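You operate a simulated robot arm through the tools that you are given. There is no shell and no other tool.

The job below is to be done with a simulated robot arm. You get a single attempt, and the scene is never put back.

TASK
Drive the silver cylinder's stopper 5 mm in with the mini press, then switch the press off.
Fine: push the sliding plate right in and leave it in; switch on; set the mini press dial to 5 and leave it there.

It is judged by the outcome, as a careful person would: the job done as asked, and still so three seconds after it is handed in. It fails if anything else is knocked over, pushed out of place, dropped, spilled or broken. Lids that push on must go on centred and level and be pressed home; caps that screw on are set level and turned clockwise until they are tight.

THE ROBOT
A 7-joint arm with a two-finger parallel gripper, fixed in place. Base frame: the origin is at the foot of the arm, x ahead of it, y to its left, z up; the work surface is at about z = 76. Readings come in cm, degrees, newtons and seconds.
With the tool pointing down near the work surface it reaches from about 42 to 90 cm from the base axis. Its first joint turns from -17.0 to 126.0 degrees. Payload 1.57 kg.
Tool frame: the origin (TCP) lies between the finger pads and is the grasp point; the fingertips stand 3 cm ahead of it; z points along the fingers, y is the line along which they close. The gripper opens to 8 cm. The fingers are 1.7 cm wide and 1.2 cm thick; the gripper's body (4 by 8.2 cm) begins 8 cm behind the TCP.
Orientation is that of the tool frame in the base frame, as a unit quaternion [w, x, y, z]. With the fingers straight down and closing along the base's y, the tool's x points along the base's -x, its y along +y and its z along -z.

THE INTERFACE
- The arm moves only by the tool step_arm. Its argument "targets" is a list that holds one entry, the list of rows, each a list of 7 numbers: the shift along the base's x, y, z in cm, then the turn, a rotation vector about the base's x, y, z in degrees, then the finger opening in cm, from 0 to 8. In form: [[[dx, dy, dz, ax, ay, az, gripper], ...]]. A call has 1 to 20 rows; each row shifts and turns the commanded pose from where the row before left it. Each row takes 0.2 s and may step no farther than 5 cm and 8.6 degrees from the row before; otherwise, or with a gripper value out of range, the whole call is refused. A pose out of reach is approached as far as the arm can. The call stops where the force on the tool passes 40 N (or 10 N more than at its start, if that is more) or the arm is blocked; 0.2 s more then pass. Each finger travels about 4.5 cm/s and halts on what it meets, pressing with about 43 N; the grip force reading is that of the motor and also rises with nothing between the fingers. The clock runs only during rows and for 0.2 s after the last one: add rows that do not move to give the fingers time. The reply holds the time, the measured pose of the TCP, the force on the tool along the base axes, the opening and the grip force, in the units named above and with some noise, with the torque about the TCP (base axes, N m) and any sound that the robot's microphone picked up.
- Cameras (640 x 400 px; columns grow to the right, rows downward): "scene" is fixed at [22.08, -65.1, 151.11]; the picture's right is [0.73, -0.68, 0.00], its down [-0.64, -0.69, -0.33] and it looks along [0.23, 0.24, -0.94] (base axes); focal length 214 px, centre (320, 200). "wrist" rides on the gripper at [7.2, -0.7, -12.2] in the tool frame; the picture's right is [0.09, 1.00, 0.00], its down [-0.84, 0.08, -0.54] and it looks along [-0.54, 0.05, 0.84] (tool axes); focal length 238 px, centre (320, 200). There is no depth. A picture from a camera that has moved, and an enlarged one, comes with that camera's place and axes in the base frame and with its lens.
- camera(camera): a new picture of that camera. No time passes.
- slide_trunk(by): slides the trunk up (or, below 0, down) by that many cm; the arm rides with it, the base frame stays. It gives what a move gives, with no picture.
- zoom(camera, box): a new picture of the part [left, top, right, bottom] of that camera's present view, enlarged. No time passes.
- hand_in(): hands the job in; it is judged then, once.

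Places have to be worked out from the pictures, the camera data and where the tool is seen. Open the gripper and draw the arm clear of the work before you hand the job in, unless the task says otherwise.

The tools are called after "Emit:" as a command line: name --argument value ..., lists and objects as JSON in quotes. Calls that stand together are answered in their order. step_arm: Moves the arm, as the interface text tells. Its arguments: {"type":"object","properties":{"targets":{"type":"array"}},"required":["targets"]} The other tools are called the same way: slide_trunk (by) slides the trunk up or down; camera (camera) takes a picture; zoom (camera, box) takes an enlarged picture of a part of a camera's view; hand_in () hands the job in.

At the start:

```text
time_s: 0.0
tcp_pos: [70.77, -3.48, 107.33]
orientation: [-0.001, 0.001, 1.0, 0.0]
wrist_force: [0.7, 0.0, 0.4]
wrist_torque: [0.0, 0.02, -0.03]
grip_width: 7.98
finger_force: 0.0
trunk travel left (down, up): [-67.5, 11.5]
```

scene: 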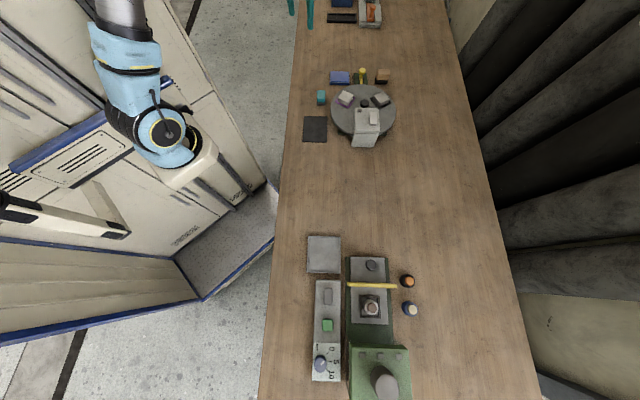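
wrist: 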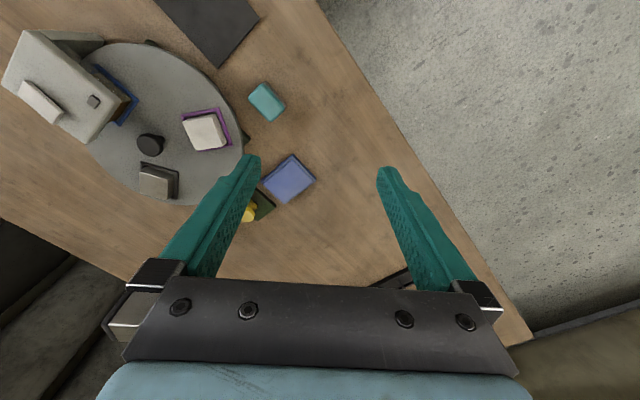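

I start by looking more closely at the press at the bottom of the scene picture.

Emit:
zoom --camera "scene" --box '[290, 220, 450, 400]'

Emit:
zoom --camera "scene" --box '[300, 330, 420, 400]'

Emit:
zoom --camera "scene" --box '[300, 250, 420, 325]'

Emit:
zoom --camera "scene" --box '[280, 0, 420, 160]'

```text
2.22 times, centred on (370, 310) of scene
camera zoom: at [22.08, -65.1, 151.11], right [0.73, -0.68, 0.0], down [-0.64, -0.69, -0.33], along [0.23, 0.24, -0.94], focal length 477 px, centre (209, -44)
```

zoom: 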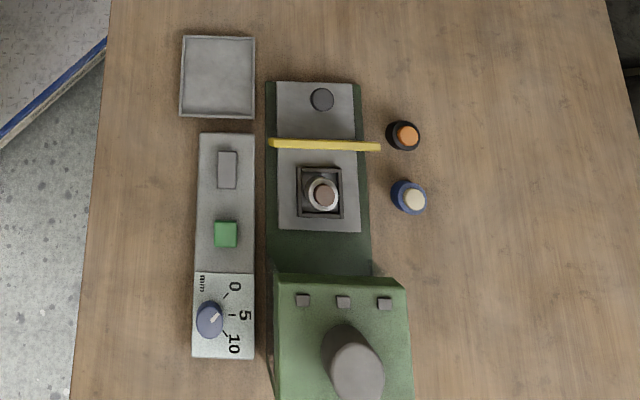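

```text
5.33 times, centred on (360, 365) of scene
camera zoom: at [22.08, -65.1, 151.11], right [0.73, -0.68, 0.0], down [-0.64, -0.69, -0.33], along [0.23, 0.24, -0.94], focal length 1144 px, centre (107, -680)
```

zoom: 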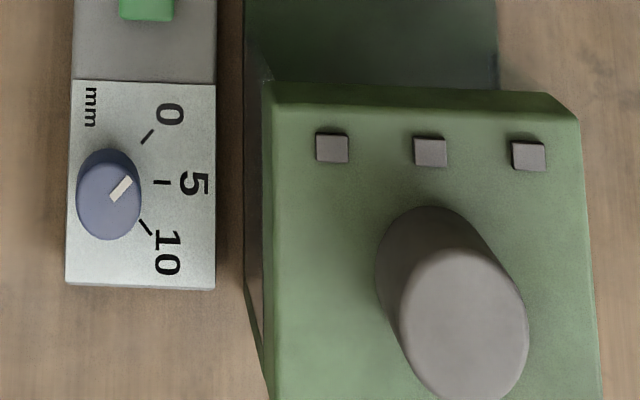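

```text
5.33 times, centred on (360, 288) of scene
camera zoom: at [22.08, -65.1, 151.11], right [0.73, -0.68, 0.0], down [-0.64, -0.69, -0.33], along [0.23, 0.24, -0.94], focal length 1144 px, centre (107, -267)
```

zoom: 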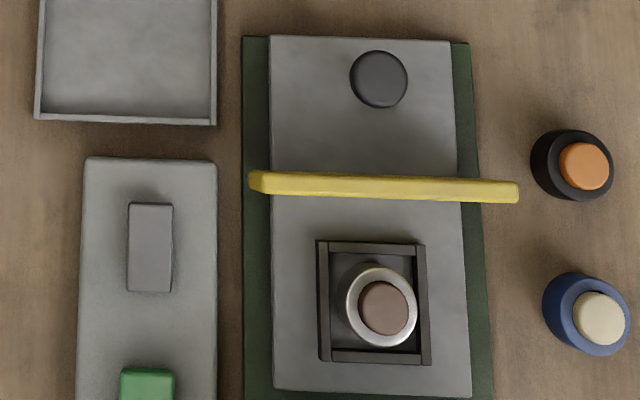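

```text
2.50 times, centred on (350, 80) of scene
camera zoom: at [22.08, -65.1, 151.11], right [0.73, -0.68, 0.0], down [-0.64, -0.69, -0.33], along [0.23, 0.24, -0.94], focal length 536 px, centre (245, 500)
```

zoom: 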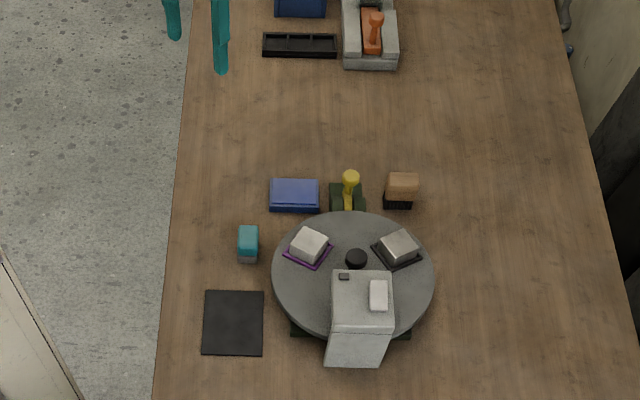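

The press with its sliding plate, dial and green switch seems to stand near base (28, -82), about -71° round from the base's x axis. I swing the arm part of the way there at the present height, well above everything, to see how far it can turn.

Emit:
step_arm --targets '[[[-0.37, -4.9, 0, 0, 0, -4, 8], [-0.76, -4.9, 0, 0, 0, -4, 8], [-1.09, -4.82, 0, 0, 0, -4, 8], [-1.43, -4.74, 0, 0, 0, -4, 8], [-1.76, -4.62, 0, 0, 0, -4, 8], [-2.08, -4.5, 0, 0, 0, -4, 8]]]'

```text
time_s: 1.4
tcp_pos: [63.42, -31.86, 107.16]
orientation: [0.0, 0.207, 0.978, 0.0]
wrist_force: [0.8, 0.1, -0.3]
wrist_torque: [-0.06, 0.02, -0.06]
grip_width: 7.98
finger_force: 0.0
trunk travel left (down, up): [-67.5, 11.5]
```

The arm goes past -27° with no trouble, so the first joint's zero is offset. I carry on round to about -55° and take pictures.

Emit:
step_arm --targets '[[[-2.38, -4.33, 0, 0, 0, -4, 8], [-2.68, -4.16, 0, 0, 0, -4, 8], [-2.96, -3.97, 0, 0, 0, -4, 8], [-3.24, -3.74, 0, 0, 0, -4, 8], [-3.49, -3.51, 0, 0, 0, -4, 8], [-3.72, -3.26, 0, 0, 0, -4, 8], [-3.94, -2.99, 0, 0, 0, -4, 8]]]'

Emit:
camera --camera "wrist"

Emit:
camera --camera "scene"

```text
time_s: 3.0
tcp_pos: [40.9, -57.98, 107.15]
orientation: [0.0, 0.439, 0.899, 0.0]
wrist_force: [-0.7, -0.5, -0.2]
wrist_torque: [-0.02, 0.03, -0.02]
grip_width: 8.0
finger_force: 0.1
trunk travel left (down, up): [-67.5, 11.5]
```

```text
taken
camera wrist: at [35.88, -52.8, 119.27], right [0.73, 0.69, 0.0], down [0.58, -0.61, 0.54], along [0.37, -0.39, -0.84], focal length 238 px, centre (320, 200)
```

wrist: 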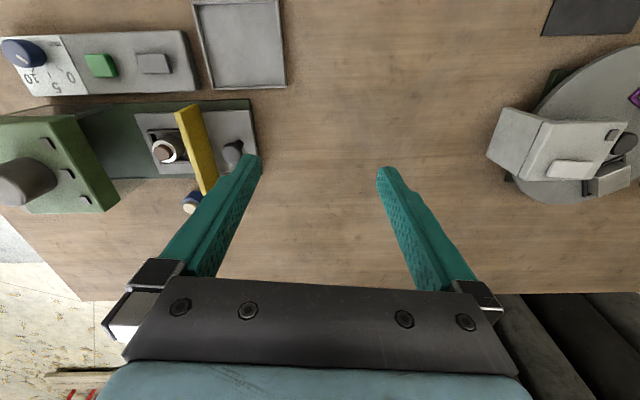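

```text
taken
```

scene: 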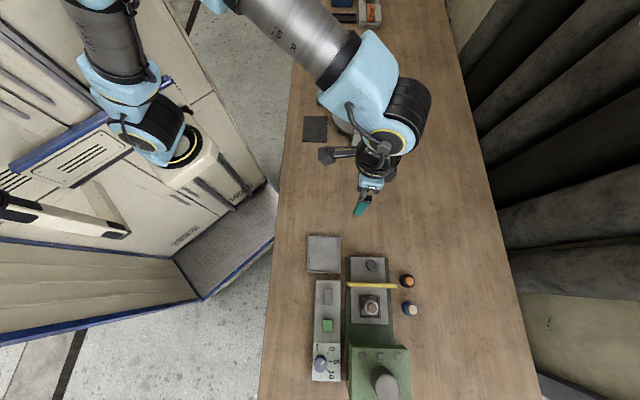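

Both views agree: the silver cylinder is near (27, -82, 80) and the control box lies nearer the base, with the press's long axis along about (0.77, 0.64). I move over, keeping the height and yaw, to look straight at the press.

Emit:
step_arm --targets '[[[-4.24, -1.03, 0, 0, 0, 0, 8], [-4.24, -1.03, 0, 0, 0, 0, 8], [-4.24, -1.03, 0, 0, 0, 0, 8], [-4.24, -1.03, 0, 0, 0, 0, 8], [-4.24, -1.03, 0, 0, 0, 0, 8], [-4.24, -1.03, 0, 0, 0, 0, 8], [-4.24, -1.03, 0, 0, 0, 0, 8], [-4.24, -1.03, 0, 0, 0, 0, 8]]]'

Emit:
camera --camera "wrist"

Emit:
camera --camera "scene"

```text
time_s: 4.8
tcp_pos: [7.07, -66.29, 107.22]
orientation: [0.0, 0.438, 0.899, 0.0]
wrist_force: [0.8, -0.3, -0.3]
wrist_torque: [-0.03, 0.06, 0.0]
grip_width: 8.0
finger_force: 0.1
trunk travel left (down, up): [-67.5, 11.5]
```

```text
taken
camera wrist: at [2.04, -61.03, 119.43], right [0.73, 0.69, 0.0], down [0.58, -0.61, 0.54], along [0.37, -0.39, -0.84], focal length 238 px, centre (320, 200)
```

wrist: 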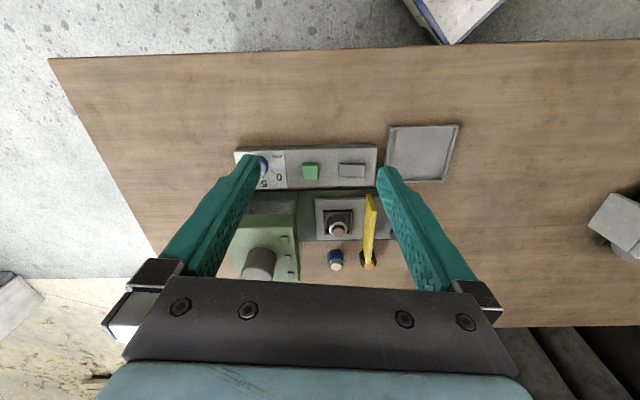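

```text
taken
```

scene: 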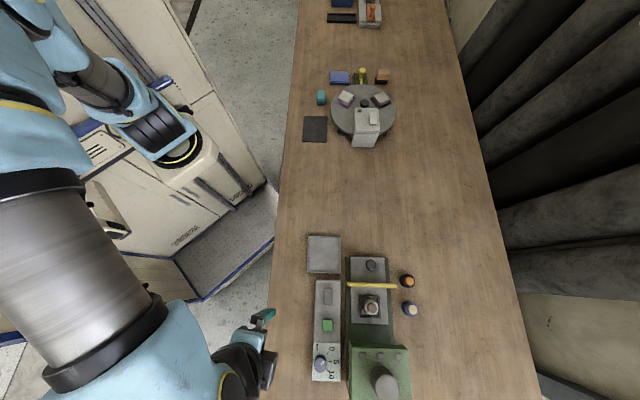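

The press is now between the fingers in the wrist view; I zoom in on its parts.

Emit:
zoom --camera "wrist" --box '[290, 180, 410, 275]'

Emit:
zoom --camera "wrist" --box '[225, 135, 385, 215]'

Emit:
zoom --camera "wrist" --box '[215, 190, 325, 285]'

```text
4.21 times, centred on (350, 228) of wrist
camera zoom: at [2.04, -61.03, 119.43], right [0.73, 0.69, 0.0], down [0.58, -0.61, 0.54], along [0.37, -0.39, -0.84], focal length 1004 px, centre (194, 84)
```

zoom: 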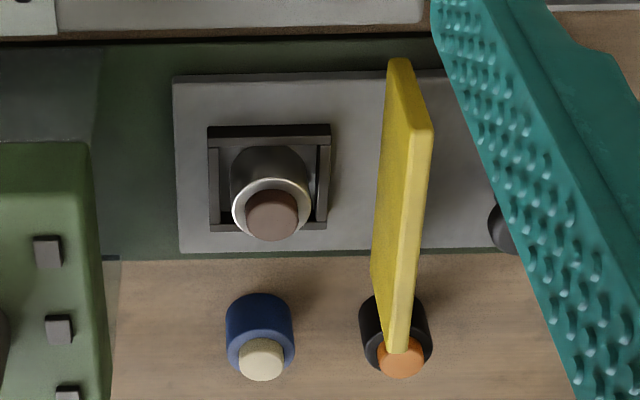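

```text
4.00 times, centred on (305, 175) of wrist
camera zoom: at [2.04, -61.03, 119.43], right [0.73, 0.69, 0.0], down [0.58, -0.61, 0.54], along [0.37, -0.39, -0.84], focal length 953 px, centre (380, 300)
```

zoom: 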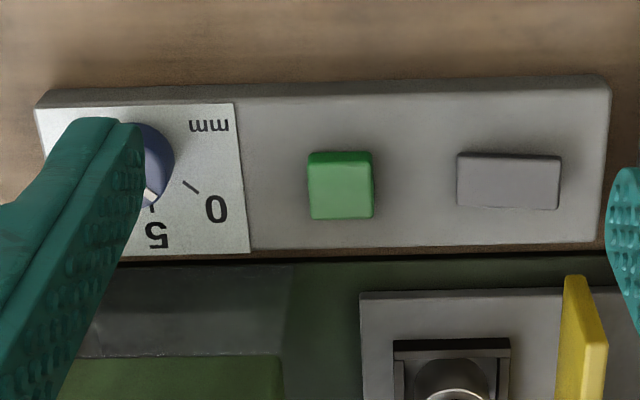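

```text
4.21 times, centred on (270, 238) of wrist
camera zoom: at [2.04, -61.03, 119.43], right [0.73, 0.69, 0.0], down [0.58, -0.61, 0.54], along [0.37, -0.39, -0.84], focal length 1004 px, centre (530, 42)
```

zoom: 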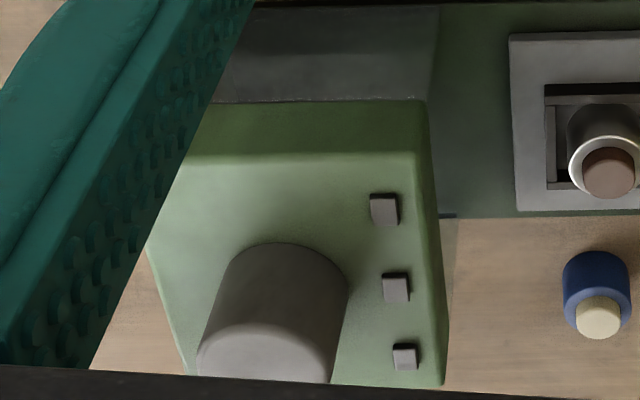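

The press axis works out at 45° in the base frame; the plate's inner edge sits short of the head, and the dial pointer stands at about 0. I turn the tool to line up with the press and move lower for a closer look at the control box.

Emit:
step_arm --targets '[[[0.2, -1.6, -3, 0, 0, 1.75, 8], [0.2, -1.6, -3, 0, 0, 1.75, 8], [0.2, -1.6, -3, 0, 0, 1.75, 8], [0.1, -1.7, -3, 0, 0, 1.75, 8]]]'

Emit:
camera --camera "wrist"

Emit:
zoom --camera "wrist" --box '[200, 80, 440, 230]'

```text
time_s: 5.8
tcp_pos: [7.71, -72.76, 95.29]
orientation: [0.001, 0.383, 0.924, -0.001]
wrist_force: [-0.4, -0.7, 0.2]
wrist_torque: [-0.06, 0.02, 0.02]
grip_width: 7.97
finger_force: 0.2
trunk travel left (down, up): [-67.5, 11.5]
```

```text
taken
camera wrist: at [2.09, -68.12, 107.41], right [0.64, 0.77, 0.0], down [0.65, -0.54, 0.54], along [0.42, -0.35, -0.84], focal length 238 px, centre (320, 200)
```

wrist: 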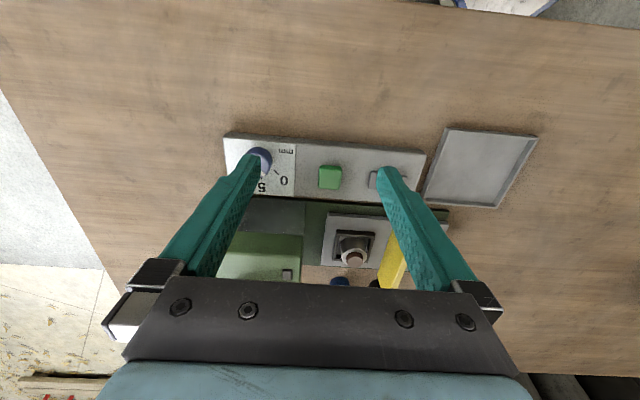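

```text
2.67 times, centred on (320, 155) of wrist
camera zoom: at [2.09, -68.12, 107.41], right [0.64, 0.77, 0.0], down [0.65, -0.54, 0.54], along [0.42, -0.35, -0.84], focal length 636 px, centre (320, 320)
```

zoom: 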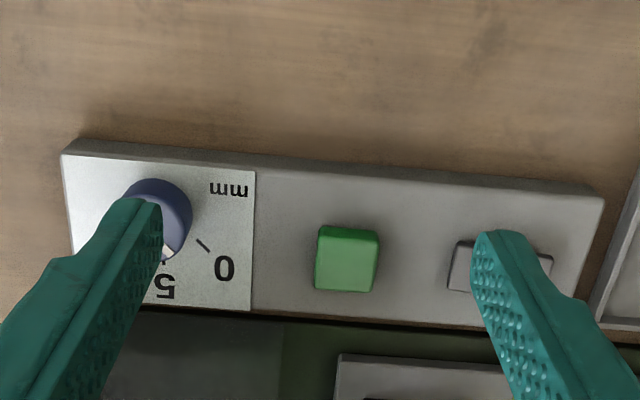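

The fingers hide the grey rectangle and the dial, so I shift 5 cm along the box to see the rectangle and the button between the fingers.

Emit:
step_arm --targets '[[[3.0, 3.0, -2, 0, 0, 0, 8], [1.0, 1.0, -2, 0, 0, 0, 8]]]'

Emit:
zoom --camera "wrist" --box '[220, 90, 440, 230]'

Emit:
step_arm --targets '[[[-3.0, -3.0, 0, 0, 0, 0, 8], [-3.0, -3.0, 0, 0, 0, 0, 8], [-3.0, -3.0, 0, 0, 0, 0, 8]]]'

Emit:
zoom --camera "wrist" --box '[220, 90, 440, 230]'

```text
time_s: 6.4
tcp_pos: [11.73, -68.68, 91.31]
orientation: [0.0, 0.383, 0.924, 0.0]
wrist_force: [-0.4, -0.3, -0.4]
wrist_torque: [0.0, -0.01, 0.01]
grip_width: 7.99
finger_force: 0.1
trunk travel left (down, up): [-67.5, 11.5]
```

```text
2.86 times, centred on (330, 160) of wrist
camera zoom: at [6.11, -64.1, 103.4], right [0.64, 0.77, 0.0], down [0.65, -0.54, 0.54], along [0.42, -0.35, -0.84], focal length 681 px, centre (291, 314)
```

zoom: 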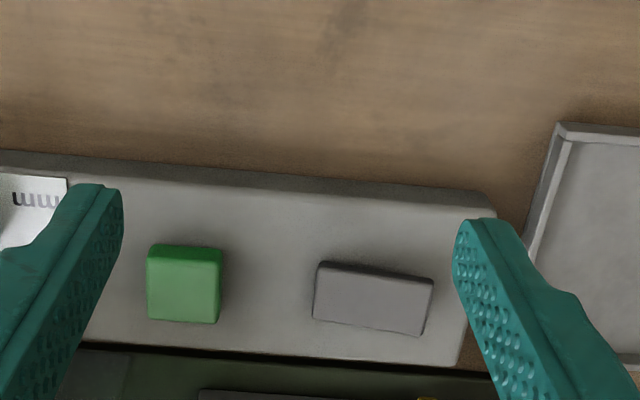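

```text
time_s: 7.2
tcp_pos: [2.61, -77.66, 91.27]
orientation: [0.0, 0.382, 0.924, -0.001]
wrist_force: [-0.1, -0.1, 0.4]
wrist_torque: [-0.01, 0.01, 0.0]
grip_width: 8.04
finger_force: 0.0
trunk travel left (down, up): [-67.5, 11.5]
```

```text
2.86 times, centred on (330, 160) of wrist
camera zoom: at [-2.92, -73.15, 103.41], right [0.64, 0.77, 0.0], down [0.65, -0.54, 0.54], along [0.42, -0.35, -0.84], focal length 681 px, centre (291, 314)
```

zoom: 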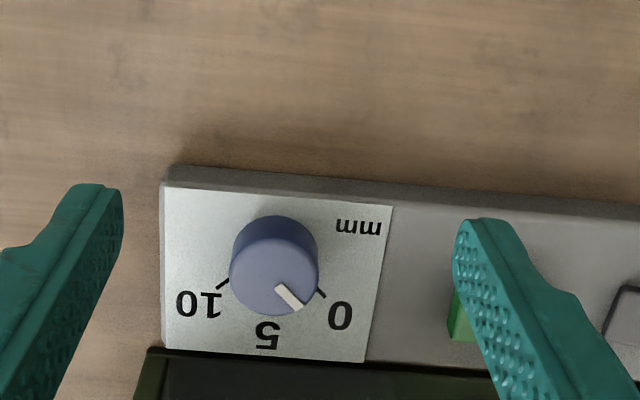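

The dial's axis comes out at (6.9, -82.1), about 1.8 cm tall on a panel at z≈78.3, pointer at 0. Tick 5 points along about -45° in the base frame, so it needs roughly 50° clockwise. I move above the dial and check.

Emit:
step_arm --targets '[[[2.15, -2.22, 0, 0, 0, 0, 6.5], [2.12, -2.22, 0, 0, 0, 0, 6.5], [0, 0, -3, 0, 0, 0, 6.5], [0, 0, -2, 0, 0, 0, 6.5]]]'

Emit:
camera --camera "wrist"

Emit:
zoom --camera "scene" --box '[240, 300, 420, 400]'

```text
time_s: 8.2
tcp_pos: [7.02, -82.17, 86.37]
orientation: [0.0, 0.383, 0.924, 0.0]
wrist_force: [0.7, -0.4, 0.5]
wrist_torque: [0.01, 0.02, -0.01]
grip_width: 6.48
finger_force: 0.2
trunk travel left (down, up): [-67.5, 11.5]
```

```text
taken
camera wrist: at [1.4, -77.62, 98.34], right [0.64, 0.77, 0.0], down [0.65, -0.54, 0.54], along [0.42, -0.35, -0.84], focal length 238 px, centre (320, 200)
```

wrist: 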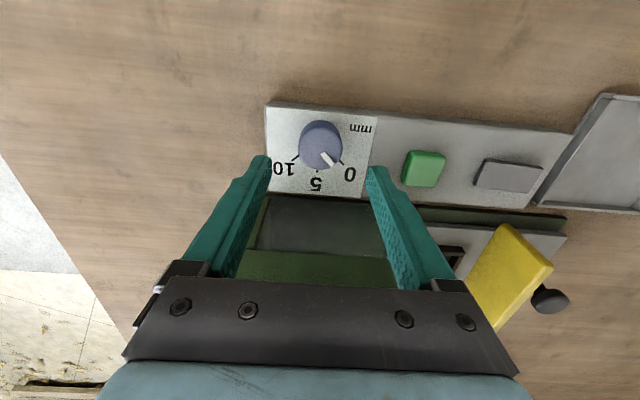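

```text
3.56 times, centred on (330, 350) of scene
camera zoom: at [22.08, -65.1, 151.11], right [0.73, -0.68, 0.0], down [-0.64, -0.69, -0.33], along [0.23, 0.24, -0.94], focal length 763 px, centre (284, -333)
```

zoom: 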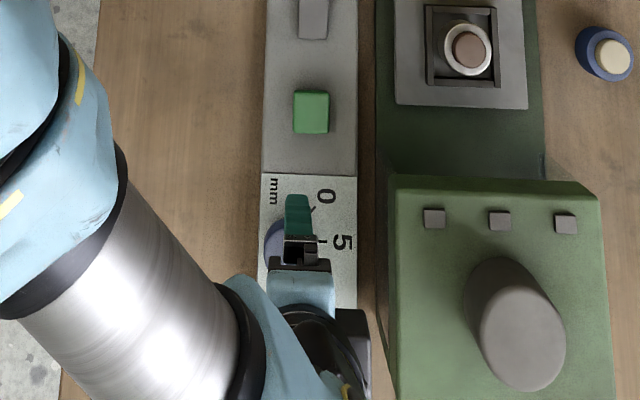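

The dial's top sits at the predicted spot right below the TCP. I go down so the fingertips pass either side of it, stopping short of the panel.

Emit:
step_arm --targets '[[[0, 0, -2, 0, 0, 0, 6.5], [0, 0, -1.5, 0, 0, 0, 6.5], [0, 0, -0.8, 0, 0, 0, 6.5]]]'

Emit:
camera --camera "wrist"

```text
time_s: 9.0
tcp_pos: [7.05, -82.29, 81.82]
orientation: [0.0, 0.383, 0.924, -0.001]
wrist_force: [-0.2, 0.2, 0.7]
wrist_torque: [-0.07, -0.04, -0.04]
grip_width: 6.48
finger_force: 0.1
trunk travel left (down, up): [-67.5, 11.5]
```

```text
taken
camera wrist: at [1.4, -77.61, 94.01], right [0.64, 0.77, 0.0], down [0.65, -0.54, 0.54], along [0.42, -0.35, -0.84], focal length 238 px, centre (320, 200)
```

wrist: 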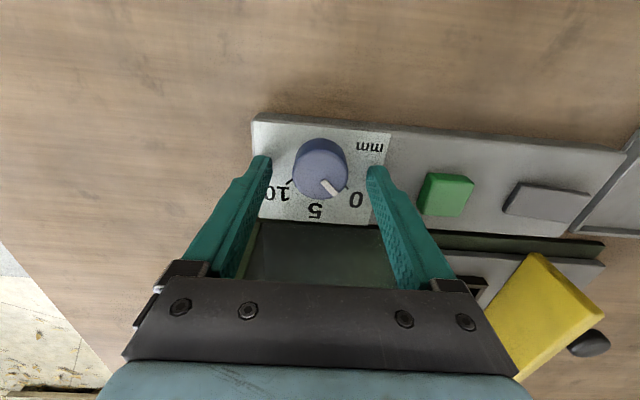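

Fingers straddle the dial without touching it. I close on it.

Emit:
step_arm --targets '[[[0, 0, 0, 0, 0, 0, 4.5], [0, 0, 0, 0, 0, 0, 2], [0, 0, 0, 0, 0, 0, 2], [0, 0, 0, 0, 0, 0, 2]]]'

Emit:
zoom --camera "wrist" --box '[220, 90, 420, 230]'

```text
time_s: 10.0
tcp_pos: [6.94, -82.33, 81.87]
orientation: [0.0, 0.383, 0.924, 0.0]
wrist_force: [-2.0, -3.0, -2.1]
wrist_torque: [-0.2, -0.01, 0.03]
grip_width: 3.37
finger_force: 31.7
trunk travel left (down, up): [-67.5, 11.5]
```

```text
2.86 times, centred on (320, 160) of wrist
camera zoom: at [1.36, -77.64, 94.02], right [0.64, 0.77, 0.0], down [0.65, -0.54, 0.54], along [0.42, -0.35, -0.84], focal length 681 px, centre (320, 314)
```

zoom: 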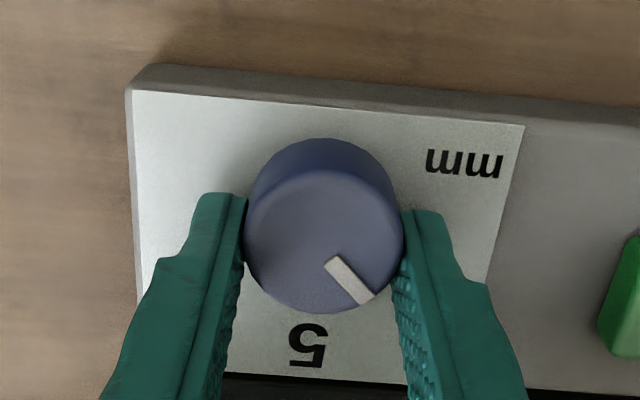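

The dial is held at 3.4 cm. I turn it clockwise (from above) 40° first and then check the pointer.

Emit:
step_arm --targets '[[[0, 0, 0, 0, 0, -5, 2], [0, 0, 0, 0, 0, -5, 2], [0, 0, 0, 0, 0, -5, 2], [0, 0, 0, 0, 0, -5, 2], [0, 0, 0, 0, 0, -5, 2], [0, 0, 0, 0, 0, -5, 2], [0, 0, 0, 0, 0, -5, 2], [0, 0, 0, 0, 0, -5, 2], [0, 0, 0, 0, 0, 0, 2]]]'

Emit:
zoom --camera "wrist" --box '[220, 90, 420, 230]'

Emit:
zoom --camera "scene" --box '[280, 310, 400, 400]'

```text
time_s: 11.8
tcp_pos: [6.52, -82.4, 81.97]
orientation: [-0.001, 0.664, 0.748, -0.005]
wrist_force: [-5.0, -11.2, -10.3]
wrist_torque: [-0.72, 0.19, 0.07]
grip_width: 3.34
finger_force: 41.6
trunk travel left (down, up): [-67.5, 11.5]
stopped in row 8: the force on the tool passed its limit at 40 N (the readings are from after the stop); the commanded pose is now the measured one
```

```text
2.86 times, centred on (320, 160) of wrist
camera zoom: at [5.09, -75.26, 93.98], right [0.98, 0.21, -0.01], down [0.18, -0.82, 0.55], along [0.11, -0.54, -0.84], focal length 681 px, centre (320, 314)
```

zoom: 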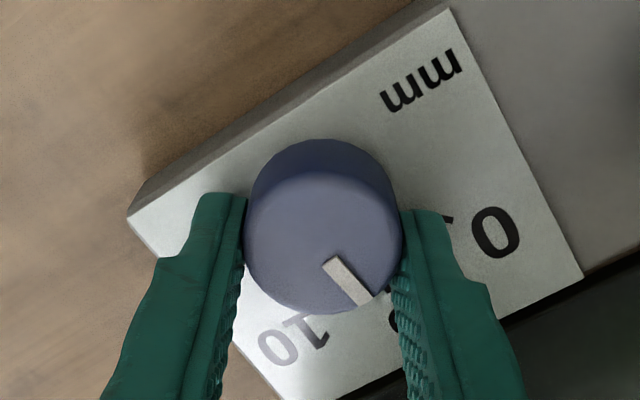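

```text
4.44 times, centred on (340, 355) of scene
camera zoom: at [22.08, -65.1, 151.11], right [0.73, -0.68, 0.0], down [-0.64, -0.69, -0.33], along [0.23, 0.24, -0.94], focal length 953 px, centre (231, -489)
```

zoom: 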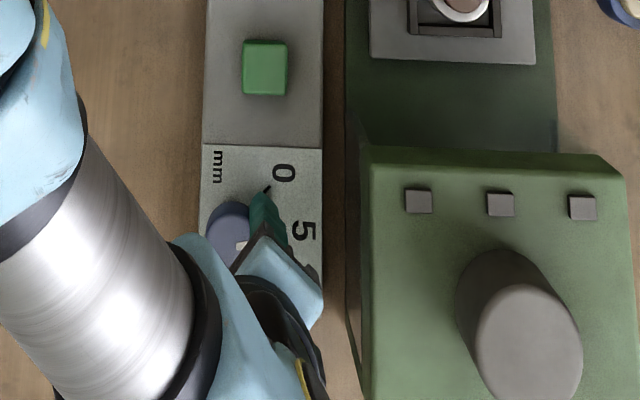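

The dial followed without slipping for about 38° before side load built up. I let go, rise a little and look at the pointer before regripping centred.

Emit:
step_arm --targets '[[[0, 0, 0, 0, 0, 0, 6], [0, 0, 0, 0, 0, 0, 6], [0, 0, 0, 0, 0, 0, 6], [0, 0, 2, 0, 0, 0, 6], [0, 0, 3, 0, 0, 0, 6]]]'

Emit:
zoom --camera "wrist" --box '[220, 70, 420, 210]'

```text
time_s: 13.0
tcp_pos: [6.67, -82.34, 87.05]
orientation: [0.001, 0.664, 0.748, -0.004]
wrist_force: [0.2, 0.2, -0.6]
wrist_torque: [0.0, -0.02, 0.0]
grip_width: 5.98
finger_force: 0.2
trunk travel left (down, up): [-67.5, 11.5]
```

```text
2.86 times, centred on (320, 140) of wrist
camera zoom: at [5.21, -75.21, 99.09], right [0.98, 0.21, -0.01], down [0.18, -0.82, 0.55], along [0.11, -0.54, -0.84], focal length 681 px, centre (320, 371)
```

zoom: 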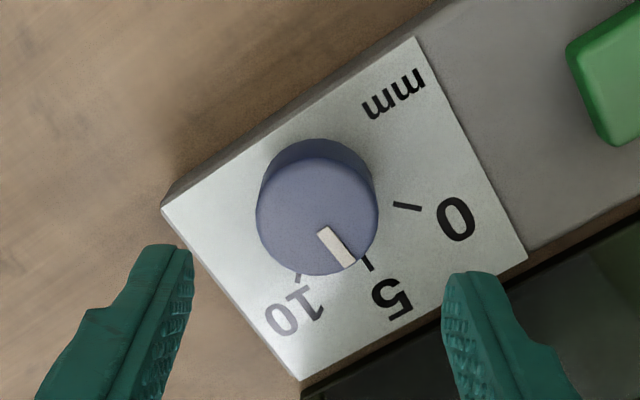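

The pointer is now close to 5 but the slanted view leaves a few degrees of doubt. I rise 10 cm so the view is steeper, and zoom tightly.

Emit:
step_arm --targets '[[[0, 0, 4, 0, 0, 0, 6], [0, 0, 4, 0, 0, 0, 6], [0, 0, 4, 0, 0, 0, 6], [0, 0, 4, 0, 0, 0, 6]]]'

Emit:
camera --camera "wrist"

Emit:
zoom --camera "wrist" --box '[280, 90, 360, 140]'

```text
time_s: 14.0
tcp_pos: [6.6, -82.43, 102.94]
orientation: [0.0, 0.664, 0.748, -0.004]
wrist_force: [0.4, -0.1, -0.3]
wrist_torque: [0.01, -0.03, 0.0]
grip_width: 5.99
finger_force: 0.1
trunk travel left (down, up): [-67.5, 11.5]
```

```text
taken
camera wrist: at [5.12, -75.3, 115.03], right [0.98, 0.21, -0.01], down [0.18, -0.82, 0.55], along [0.11, -0.53, -0.84], focal length 238 px, centre (320, 200)
```

wrist: 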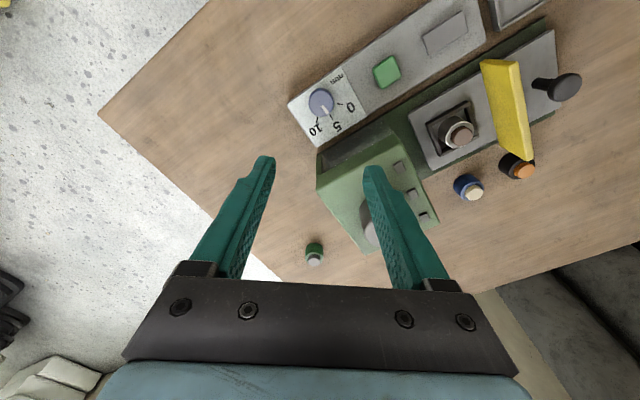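

```text
8.00 times, centred on (320, 115) of wrist
camera zoom: at [5.12, -75.3, 115.03], right [0.98, 0.21, -0.01], down [0.18, -0.82, 0.55], along [0.11, -0.53, -0.84], focal length 1907 px, centre (320, 880)
```

zoom: 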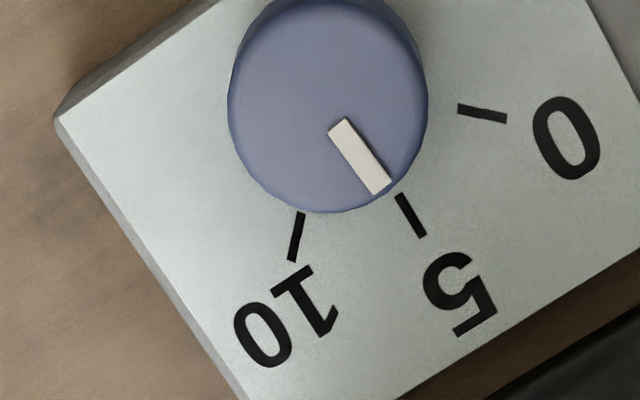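

Seen more steeply, the pointer appears about 3-4° short of the 5 tick. I zoom tighter for an exact reading.

Emit:
zoom --camera "wrist" --box '[300, 95, 348, 125]'

```text
13.33 times, centred on (324, 110) of wrist
camera zoom: at [5.12, -75.3, 115.03], right [0.98, 0.21, -0.01], down [0.18, -0.82, 0.55], along [0.11, -0.53, -0.84], focal length 3178 px, centre (267, 1400)
```

zoom: 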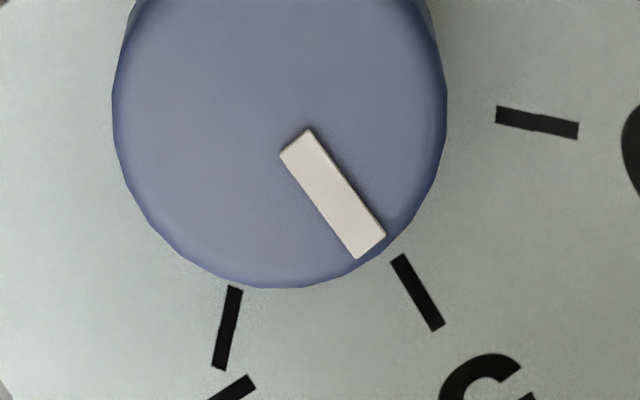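

The pointer is about 5.7° short of the 5 tick (52° against 57.5°, ticks 45° apart). I level the tool, recentre over the dial axis at about (6.75, -82.05) and go back down to just above it.

Emit:
step_arm --targets '[[[0.13, 0.35, -4.5, 0.34, -0.3, 0, 6], [0, 0, -4.5, 0, 0, 0, 6], [0, 0, -4.5, 0, 0, 0, 6], [0, 0, -4.5, 0, 0, 0, 6]]]'

Emit:
zoom --camera "wrist" --box '[220, 90, 420, 215]'

```text
time_s: 15.0
tcp_pos: [6.94, -81.81, 85.16]
orientation: [0.001, 0.664, 0.748, 0.0]
wrist_force: [-0.6, -0.1, -0.8]
wrist_torque: [-0.03, 0.0, -0.04]
grip_width: 5.99
finger_force: 0.1
trunk travel left (down, up): [-67.5, 11.5]
```

```text
3.20 times, centred on (320, 152) of wrist
camera zoom: at [5.27, -74.79, 97.27], right [0.98, 0.21, 0.0], down [0.18, -0.82, 0.54], along [0.11, -0.53, -0.84], focal length 763 px, centre (320, 352)
```

zoom: 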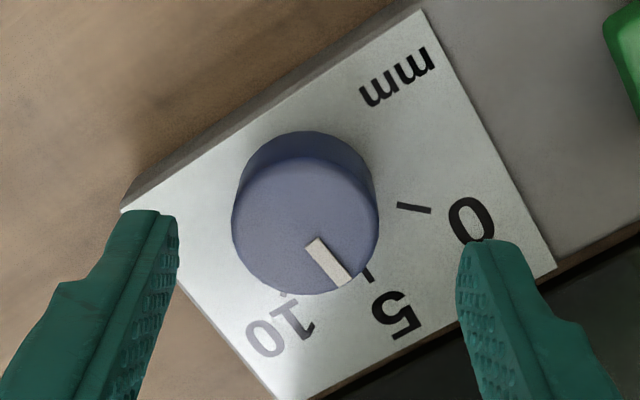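

The dial sits 0.4 cm left of centre and 0.2 cm further on in the view, so I correct by (-0.3, -0.25), go down and check again.

Emit:
step_arm --targets '[[[-0.3, -0.25, 0, 0, 0, 0, 6], [0, 0, -1.5, 0, 0, 0, 6], [0, 0, -1.5, 0, 0, 0, 6], [0, 0, 0, 0, 0, 0, 6]]]'

Emit:
zoom --camera "wrist" --box '[220, 90, 420, 215]'

```text
time_s: 16.0
tcp_pos: [6.5, -82.1, 82.1]
orientation: [-0.001, 0.664, 0.748, 0.0]
wrist_force: [-0.4, 0.3, -0.3]
wrist_torque: [0.03, -0.01, -0.02]
grip_width: 6.0
finger_force: 0.1
trunk travel left (down, up): [-67.5, 11.5]
```

```text
3.20 times, centred on (320, 152) of wrist
camera zoom: at [4.88, -75.11, 94.14], right [0.98, 0.21, 0.0], down [0.18, -0.82, 0.54], along [0.11, -0.53, -0.84], focal length 763 px, centre (320, 352)
```

zoom: 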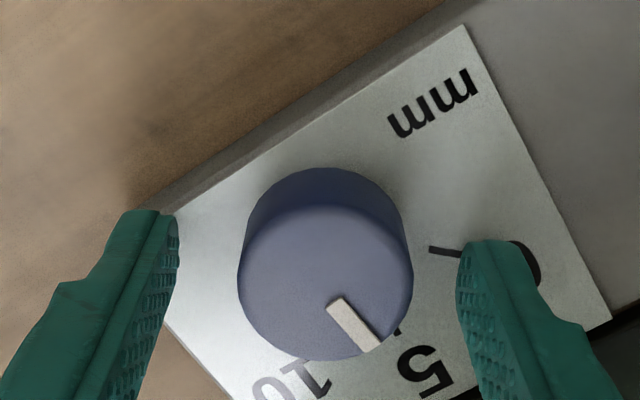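

Well centred now. I close on the dial and turn it 5.7° further clockwise.

Emit:
step_arm --targets '[[[0.08, -0.08, 0, 0, 0, 0, 6], [0, 0, 0, 0, 0, 0, 4], [0, 0, 0, 0, 0, 0, 2], [0, 0, 0, 0, 0, 0, 2], [0, 0, 0, 0, 0, 0, 2], [0, 0, 0, 0, 0, -3, 2], [0, 0, 0, 0, 0, -2.7, 2], [0, 0, 0, 0, 0, 0, 2], [0, 0, 0, 0, 0, 0, 2]]]'

Emit:
zoom --camera "wrist" --box '[220, 90, 420, 215]'

```text
time_s: 18.0
tcp_pos: [6.44, -82.27, 82.0]
orientation: [0.0, 0.701, 0.714, 0.0]
wrist_force: [-4.1, 2.0, 3.1]
wrist_torque: [0.19, 0.17, 0.01]
grip_width: 3.34
finger_force: 41.1
trunk travel left (down, up): [-67.5, 11.5]
```

```text
3.20 times, centred on (320, 152) of wrist
camera zoom: at [5.64, -75.1, 94.14], right [0.99, 0.11, 0.0], down [0.09, -0.83, 0.54], along [0.06, -0.54, -0.84], focal length 763 px, centre (320, 352)
```

zoom: 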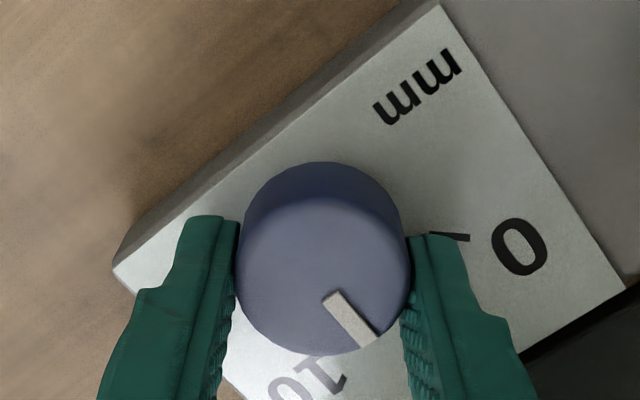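

It turned 5.7° (yaw 88.9°). I open, rise and read the pointer again.

Emit:
step_arm --targets '[[[0, 0, 0, 0, 0, 0, 6], [0, 0, 0, 0, 0, 0, 6], [0, 0, 0, 0, 0, 0, 6], [0, 0, 2, 0, 0, 0, 6], [0, 0, 4, 0, 0, 0, 6], [0, 0, 5, 0, 0, 0, 6], [0, 0, 5, 0, 0, 0, 6], [0, 0, 5, 0, 0, 0, 6]]]'

Emit:
zoom --camera "wrist" --box '[296, 95, 344, 125]'

Emit:
camera --camera "wrist"

```text
time_s: 19.8
tcp_pos: [6.45, -82.18, 102.96]
orientation: [0.0, 0.7, 0.714, -0.001]
wrist_force: [0.0, 0.1, -0.1]
wrist_torque: [0.0, -0.01, 0.01]
grip_width: 6.02
finger_force: 0.0
trunk travel left (down, up): [-67.5, 11.5]
```

```text
13.33 times, centred on (320, 110) of wrist
camera zoom: at [5.59, -75.08, 115.11], right [0.99, 0.11, 0.0], down [0.09, -0.84, 0.54], along [0.06, -0.54, -0.84], focal length 3178 px, centre (320, 1400)
```

zoom: 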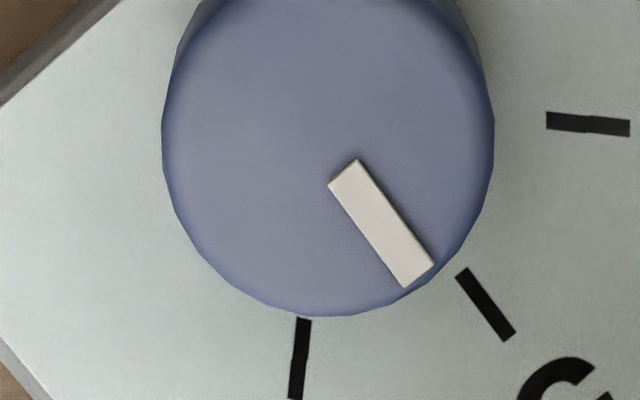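

```text
taken
camera wrist: at [5.59, -75.08, 115.11], right [0.99, 0.11, 0.0], down [0.09, -0.84, 0.54], along [0.06, -0.54, -0.84], focal length 238 px, centre (320, 200)
```

wrist: 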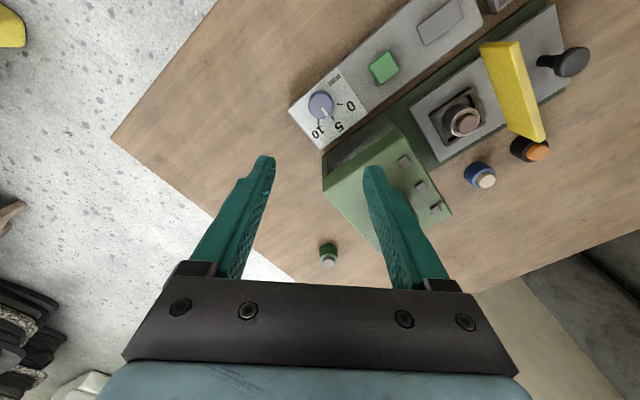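

The pointer now reads within about 1° of the 5 tick, so the dial is at 5. Next the plate: its black knob's top is near (35.8, -73.3, 82). I move over it at a safe height, turning the tool so the fingers close along the slide direction.

Emit:
step_arm --targets '[[[3.68, 1.12, 0, 0, 0, 5.5, 6], [3.68, 1.12, 0, 0, 0, 5.5, 6], [3.68, 1.12, 0, 0, 0, 5.5, 6], [3.68, 1.12, 0, 0, 0, 5.5, 6], [3.68, 1.12, 0, 0, 0, 5.5, 6], [3.68, 1.12, 0, 0, 0, 5.5, 6], [3.68, 1.12, 0, 0, 0, 5.5, 6], [3.64, 1.09, 0, 0, 0, 5.4, 6], [0, 0, -4, 0, 0, 0, 5], [0, 0, -4, 0, 0, 0, 5]]]'

Emit:
camera --camera "wrist"

Emit:
zoom --camera "scene" --box '[290, 230, 430, 330]'

```text
time_s: 22.0
tcp_pos: [36.0, -73.4, 95.06]
orientation: [0.001, 0.382, 0.924, 0.0]
wrist_force: [-0.1, 0.5, -0.2]
wrist_torque: [-0.07, -0.02, 0.02]
grip_width: 4.97
finger_force: 0.0
trunk travel left (down, up): [-67.5, 11.5]
```

```text
taken
camera wrist: at [30.32, -68.81, 107.15], right [0.64, 0.77, 0.0], down [0.65, -0.54, 0.54], along [0.42, -0.35, -0.84], focal length 238 px, centre (320, 200)
```

wrist: 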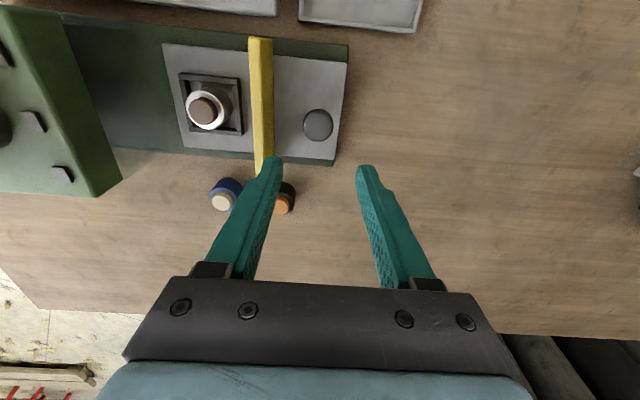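

```text
4.00 times, centred on (360, 280) of scene
camera zoom: at [22.08, -65.1, 151.11], right [0.73, -0.68, 0.0], down [-0.64, -0.69, -0.33], along [0.23, 0.24, -0.94], focal length 858 px, centre (160, -120)
```

zoom: 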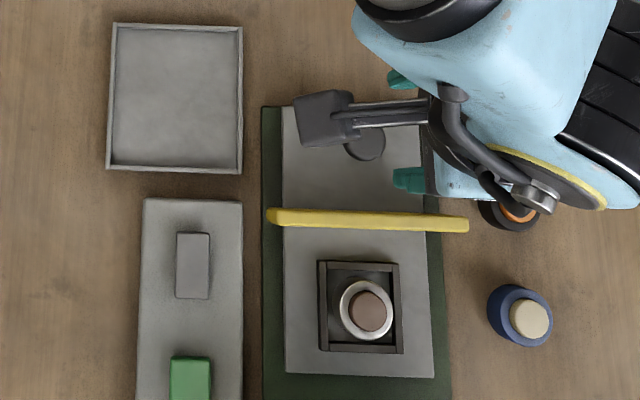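

The knob lies almost under the TCP, about 0.3 cm off. I correct, narrow the opening to 4.6 cm to stay clear of the yellow bar, go down to just above it and look.

Emit:
step_arm --targets '[[[-0.3, -0.05, -3, 0, 0, 0, 4.6], [0, 0, -3, 0, 0, 0, 4.6], [0, 0, -3, 0, 0, 0, 4.6]]]'

Emit:
zoom --camera "wrist" --box '[200, 80, 440, 230]'

```text
time_s: 22.8
tcp_pos: [35.62, -73.4, 86.03]
orientation: [0.001, 0.383, 0.924, 0.0]
wrist_force: [0.1, 0.6, -0.4]
wrist_torque: [-0.01, 0.0, 0.0]
grip_width: 4.6
finger_force: 0.1
trunk travel left (down, up): [-67.5, 11.5]
```

```text
2.67 times, centred on (320, 155) of wrist
camera zoom: at [29.99, -68.81, 98.13], right [0.64, 0.77, 0.0], down [0.65, -0.54, 0.54], along [0.42, -0.35, -0.84], focal length 636 px, centre (320, 320)
```

zoom: 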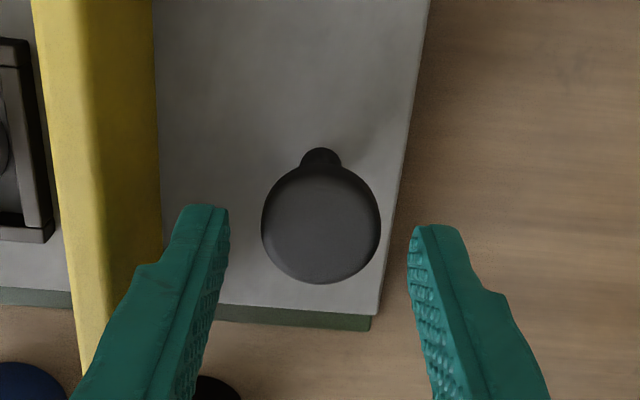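

The knob, a head on a stem, is centred between the fingers. I go down around it and close.

Emit:
step_arm --targets '[[[0, 0, -2, 0, 0, 0, 4.6], [0, 0, -2, 0, 0, 0, 4.6], [0, 0, -0.3, 0, 0, 0, 4.6], [0, 0, 0, 0, 0, 0, 2.5], [0, 0, 0, 0, 0, 0, 2], [0, 0, 0, 0, 0, 0, 2]]]'

Emit:
zoom --camera "wrist" --box '[200, 80, 440, 230]'

```text
time_s: 24.2
tcp_pos: [35.77, -73.48, 81.62]
orientation: [0.0, 0.382, 0.924, -0.001]
wrist_force: [-2.3, -1.7, -2.1]
wrist_torque: [-0.14, -0.11, -0.03]
grip_width: 3.16
finger_force: 29.9
trunk travel left (down, up): [-67.5, 11.5]
```

```text
2.67 times, centred on (320, 155) of wrist
camera zoom: at [30.03, -68.84, 93.76], right [0.64, 0.77, 0.0], down [0.65, -0.54, 0.54], along [0.42, -0.35, -0.84], focal length 636 px, centre (320, 320)
```

zoom: 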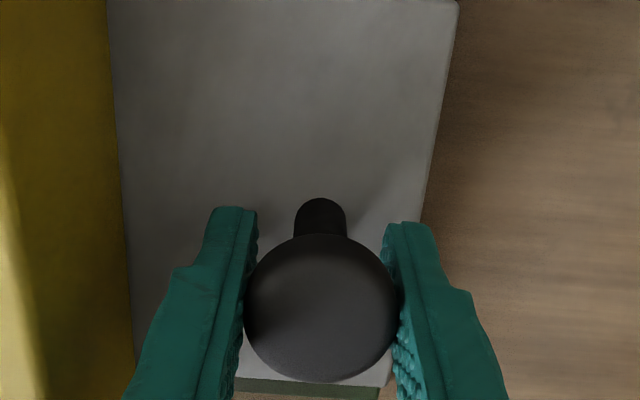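

The knob is held (3.16 cm). I push the plate in along (-0.707, -0.707), a few centimetres first to test it.

Emit:
step_arm --targets '[[[-0.7, -0.7, 0, 0, 0, 0, 2], [-0.7, -0.7, 0, 0, 0, 0, 2], [-0.7, -0.7, 0, 0, 0, 0, 2], [-0.7, -0.7, 0, 0, 0, 0, 2]]]'

Emit:
zoom --camera "scene" --box '[290, 250, 430, 350]'

```text
time_s: 25.2
tcp_pos: [32.87, -76.16, 81.51]
orientation: [0.0, 0.382, 0.924, 0.0]
wrist_force: [-0.6, 0.3, 0.5]
wrist_torque: [0.17, 0.26, -0.1]
grip_width: 3.11
finger_force: 40.4
trunk travel left (down, up): [-67.5, 11.5]
```

```text
4.00 times, centred on (360, 300) of scene
camera zoom: at [22.08, -65.1, 151.11], right [0.73, -0.68, 0.0], down [-0.64, -0.69, -0.33], along [0.23, 0.24, -0.94], focal length 858 px, centre (160, -200)
```

zoom: 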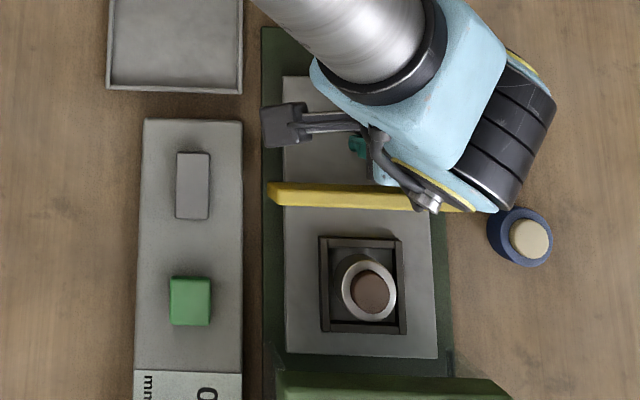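

The plate slides freely with hardly any force, and the bar clears the blue cylinder by some 3 cm. I keep pushing.

Emit:
step_arm --targets '[[[-0.7, -0.7, 0, 0, 0, 0, 2], [-0.7, -0.7, 0, 0, 0, 0, 2], [-0.7, -0.7, 0, 0, 0, 0, 2], [-0.7, -0.7, 0, 0, 0, 0, 2], [-0.7, -0.7, 0, 0, 0, 0, 2], [-0.7, -0.7, 0, 0, 0, 0, 2], [-0.7, -0.7, 0, 0, 0, 0, 2]]]'

Emit:
zoom --camera "scene" --box '[290, 280, 450, 400]'

Emit:
camera --camera "wrist"

```text
time_s: 26.8
tcp_pos: [27.93, -81.06, 81.66]
orientation: [0.0, 0.383, 0.924, 0.0]
wrist_force: [1.5, -1.9, -7.9]
wrist_torque: [-0.25, -0.09, 0.05]
grip_width: 3.11
finger_force: 39.9
trunk travel left (down, up): [-67.5, 11.5]
```

```text
3.33 times, centred on (370, 340) of scene
camera zoom: at [22.08, -65.1, 151.11], right [0.73, -0.68, 0.0], down [-0.64, -0.69, -0.33], along [0.23, 0.24, -0.94], focal length 715 px, centre (153, -267)
```

zoom: 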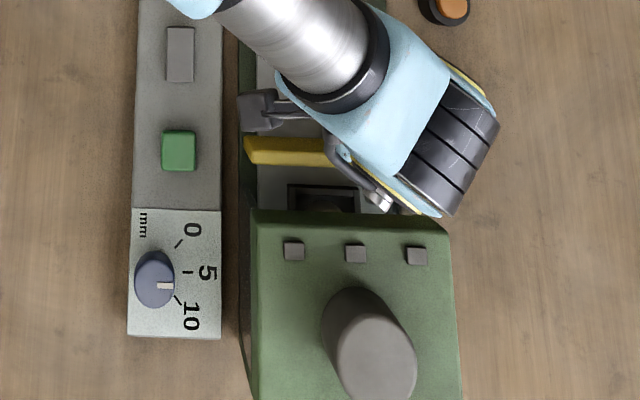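

```text
taken
camera wrist: at [22.32, -76.55, 93.76], right [0.64, 0.77, 0.0], down [0.65, -0.54, 0.54], along [0.42, -0.35, -0.84], focal length 238 px, centre (320, 200)
```

wrist: 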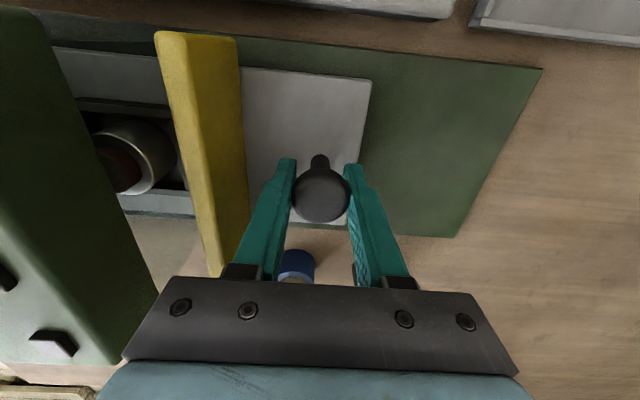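

The plate is nearly in and the yellow bar is approaching the head's front. I push on in smaller steps until it stops against its end.

Emit:
step_arm --targets '[[[-0.4, -0.4, 0, 0, 0, 0, 2], [-0.4, -0.4, 0, 0, 0, 0, 2], [-0.4, -0.4, 0, 0, 0, 0, 2], [-0.3, -0.3, 0, 0, 0, 0, 2], [-0.3, -0.3, 0, 0, 0, 0, 2], [-0.3, -0.3, 0, 0, 0, 0, 2], [-0.3, -0.3, 0, 0, 0, 0, 2], [-0.3, -0.3, 0, 0, 0, 0, 2]]]'

Emit:
camera --camera "wrist"

Emit:
zoom --camera "scene" --box '[290, 280, 450, 400]'

```text
time_s: 28.4
tcp_pos: [26.08, -82.96, 81.63]
orientation: [-0.001, 0.381, 0.924, 0.007]
wrist_force: [2.3, 15.7, 9.2]
wrist_torque: [-0.01, -0.12, -0.01]
grip_width: 3.16
finger_force: 39.9
trunk travel left (down, up): [-67.5, 11.5]
stopped in row 8: the force on the tool passed its limit at 45 N (the readings are from after the stop); the commanded pose is now the measured one
```

```text
taken
camera wrist: at [20.4, -78.6, 93.79], right [0.64, 0.77, 0.01], down [0.65, -0.54, 0.54], along [0.42, -0.33, -0.84], focal length 238 px, centre (320, 200)
```

wrist: 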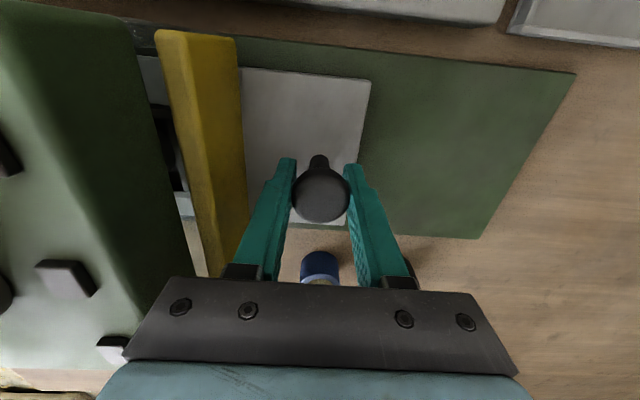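

```text
3.33 times, centred on (370, 340) of scene
camera zoom: at [22.08, -65.1, 151.11], right [0.73, -0.68, 0.0], down [-0.64, -0.69, -0.33], along [0.23, 0.24, -0.94], focal length 715 px, centre (153, -267)
```

zoom: 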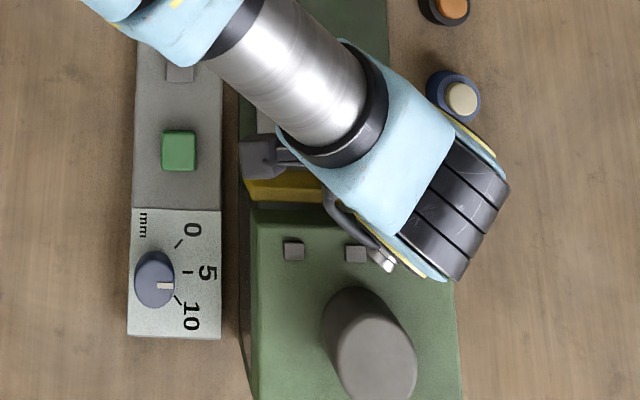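

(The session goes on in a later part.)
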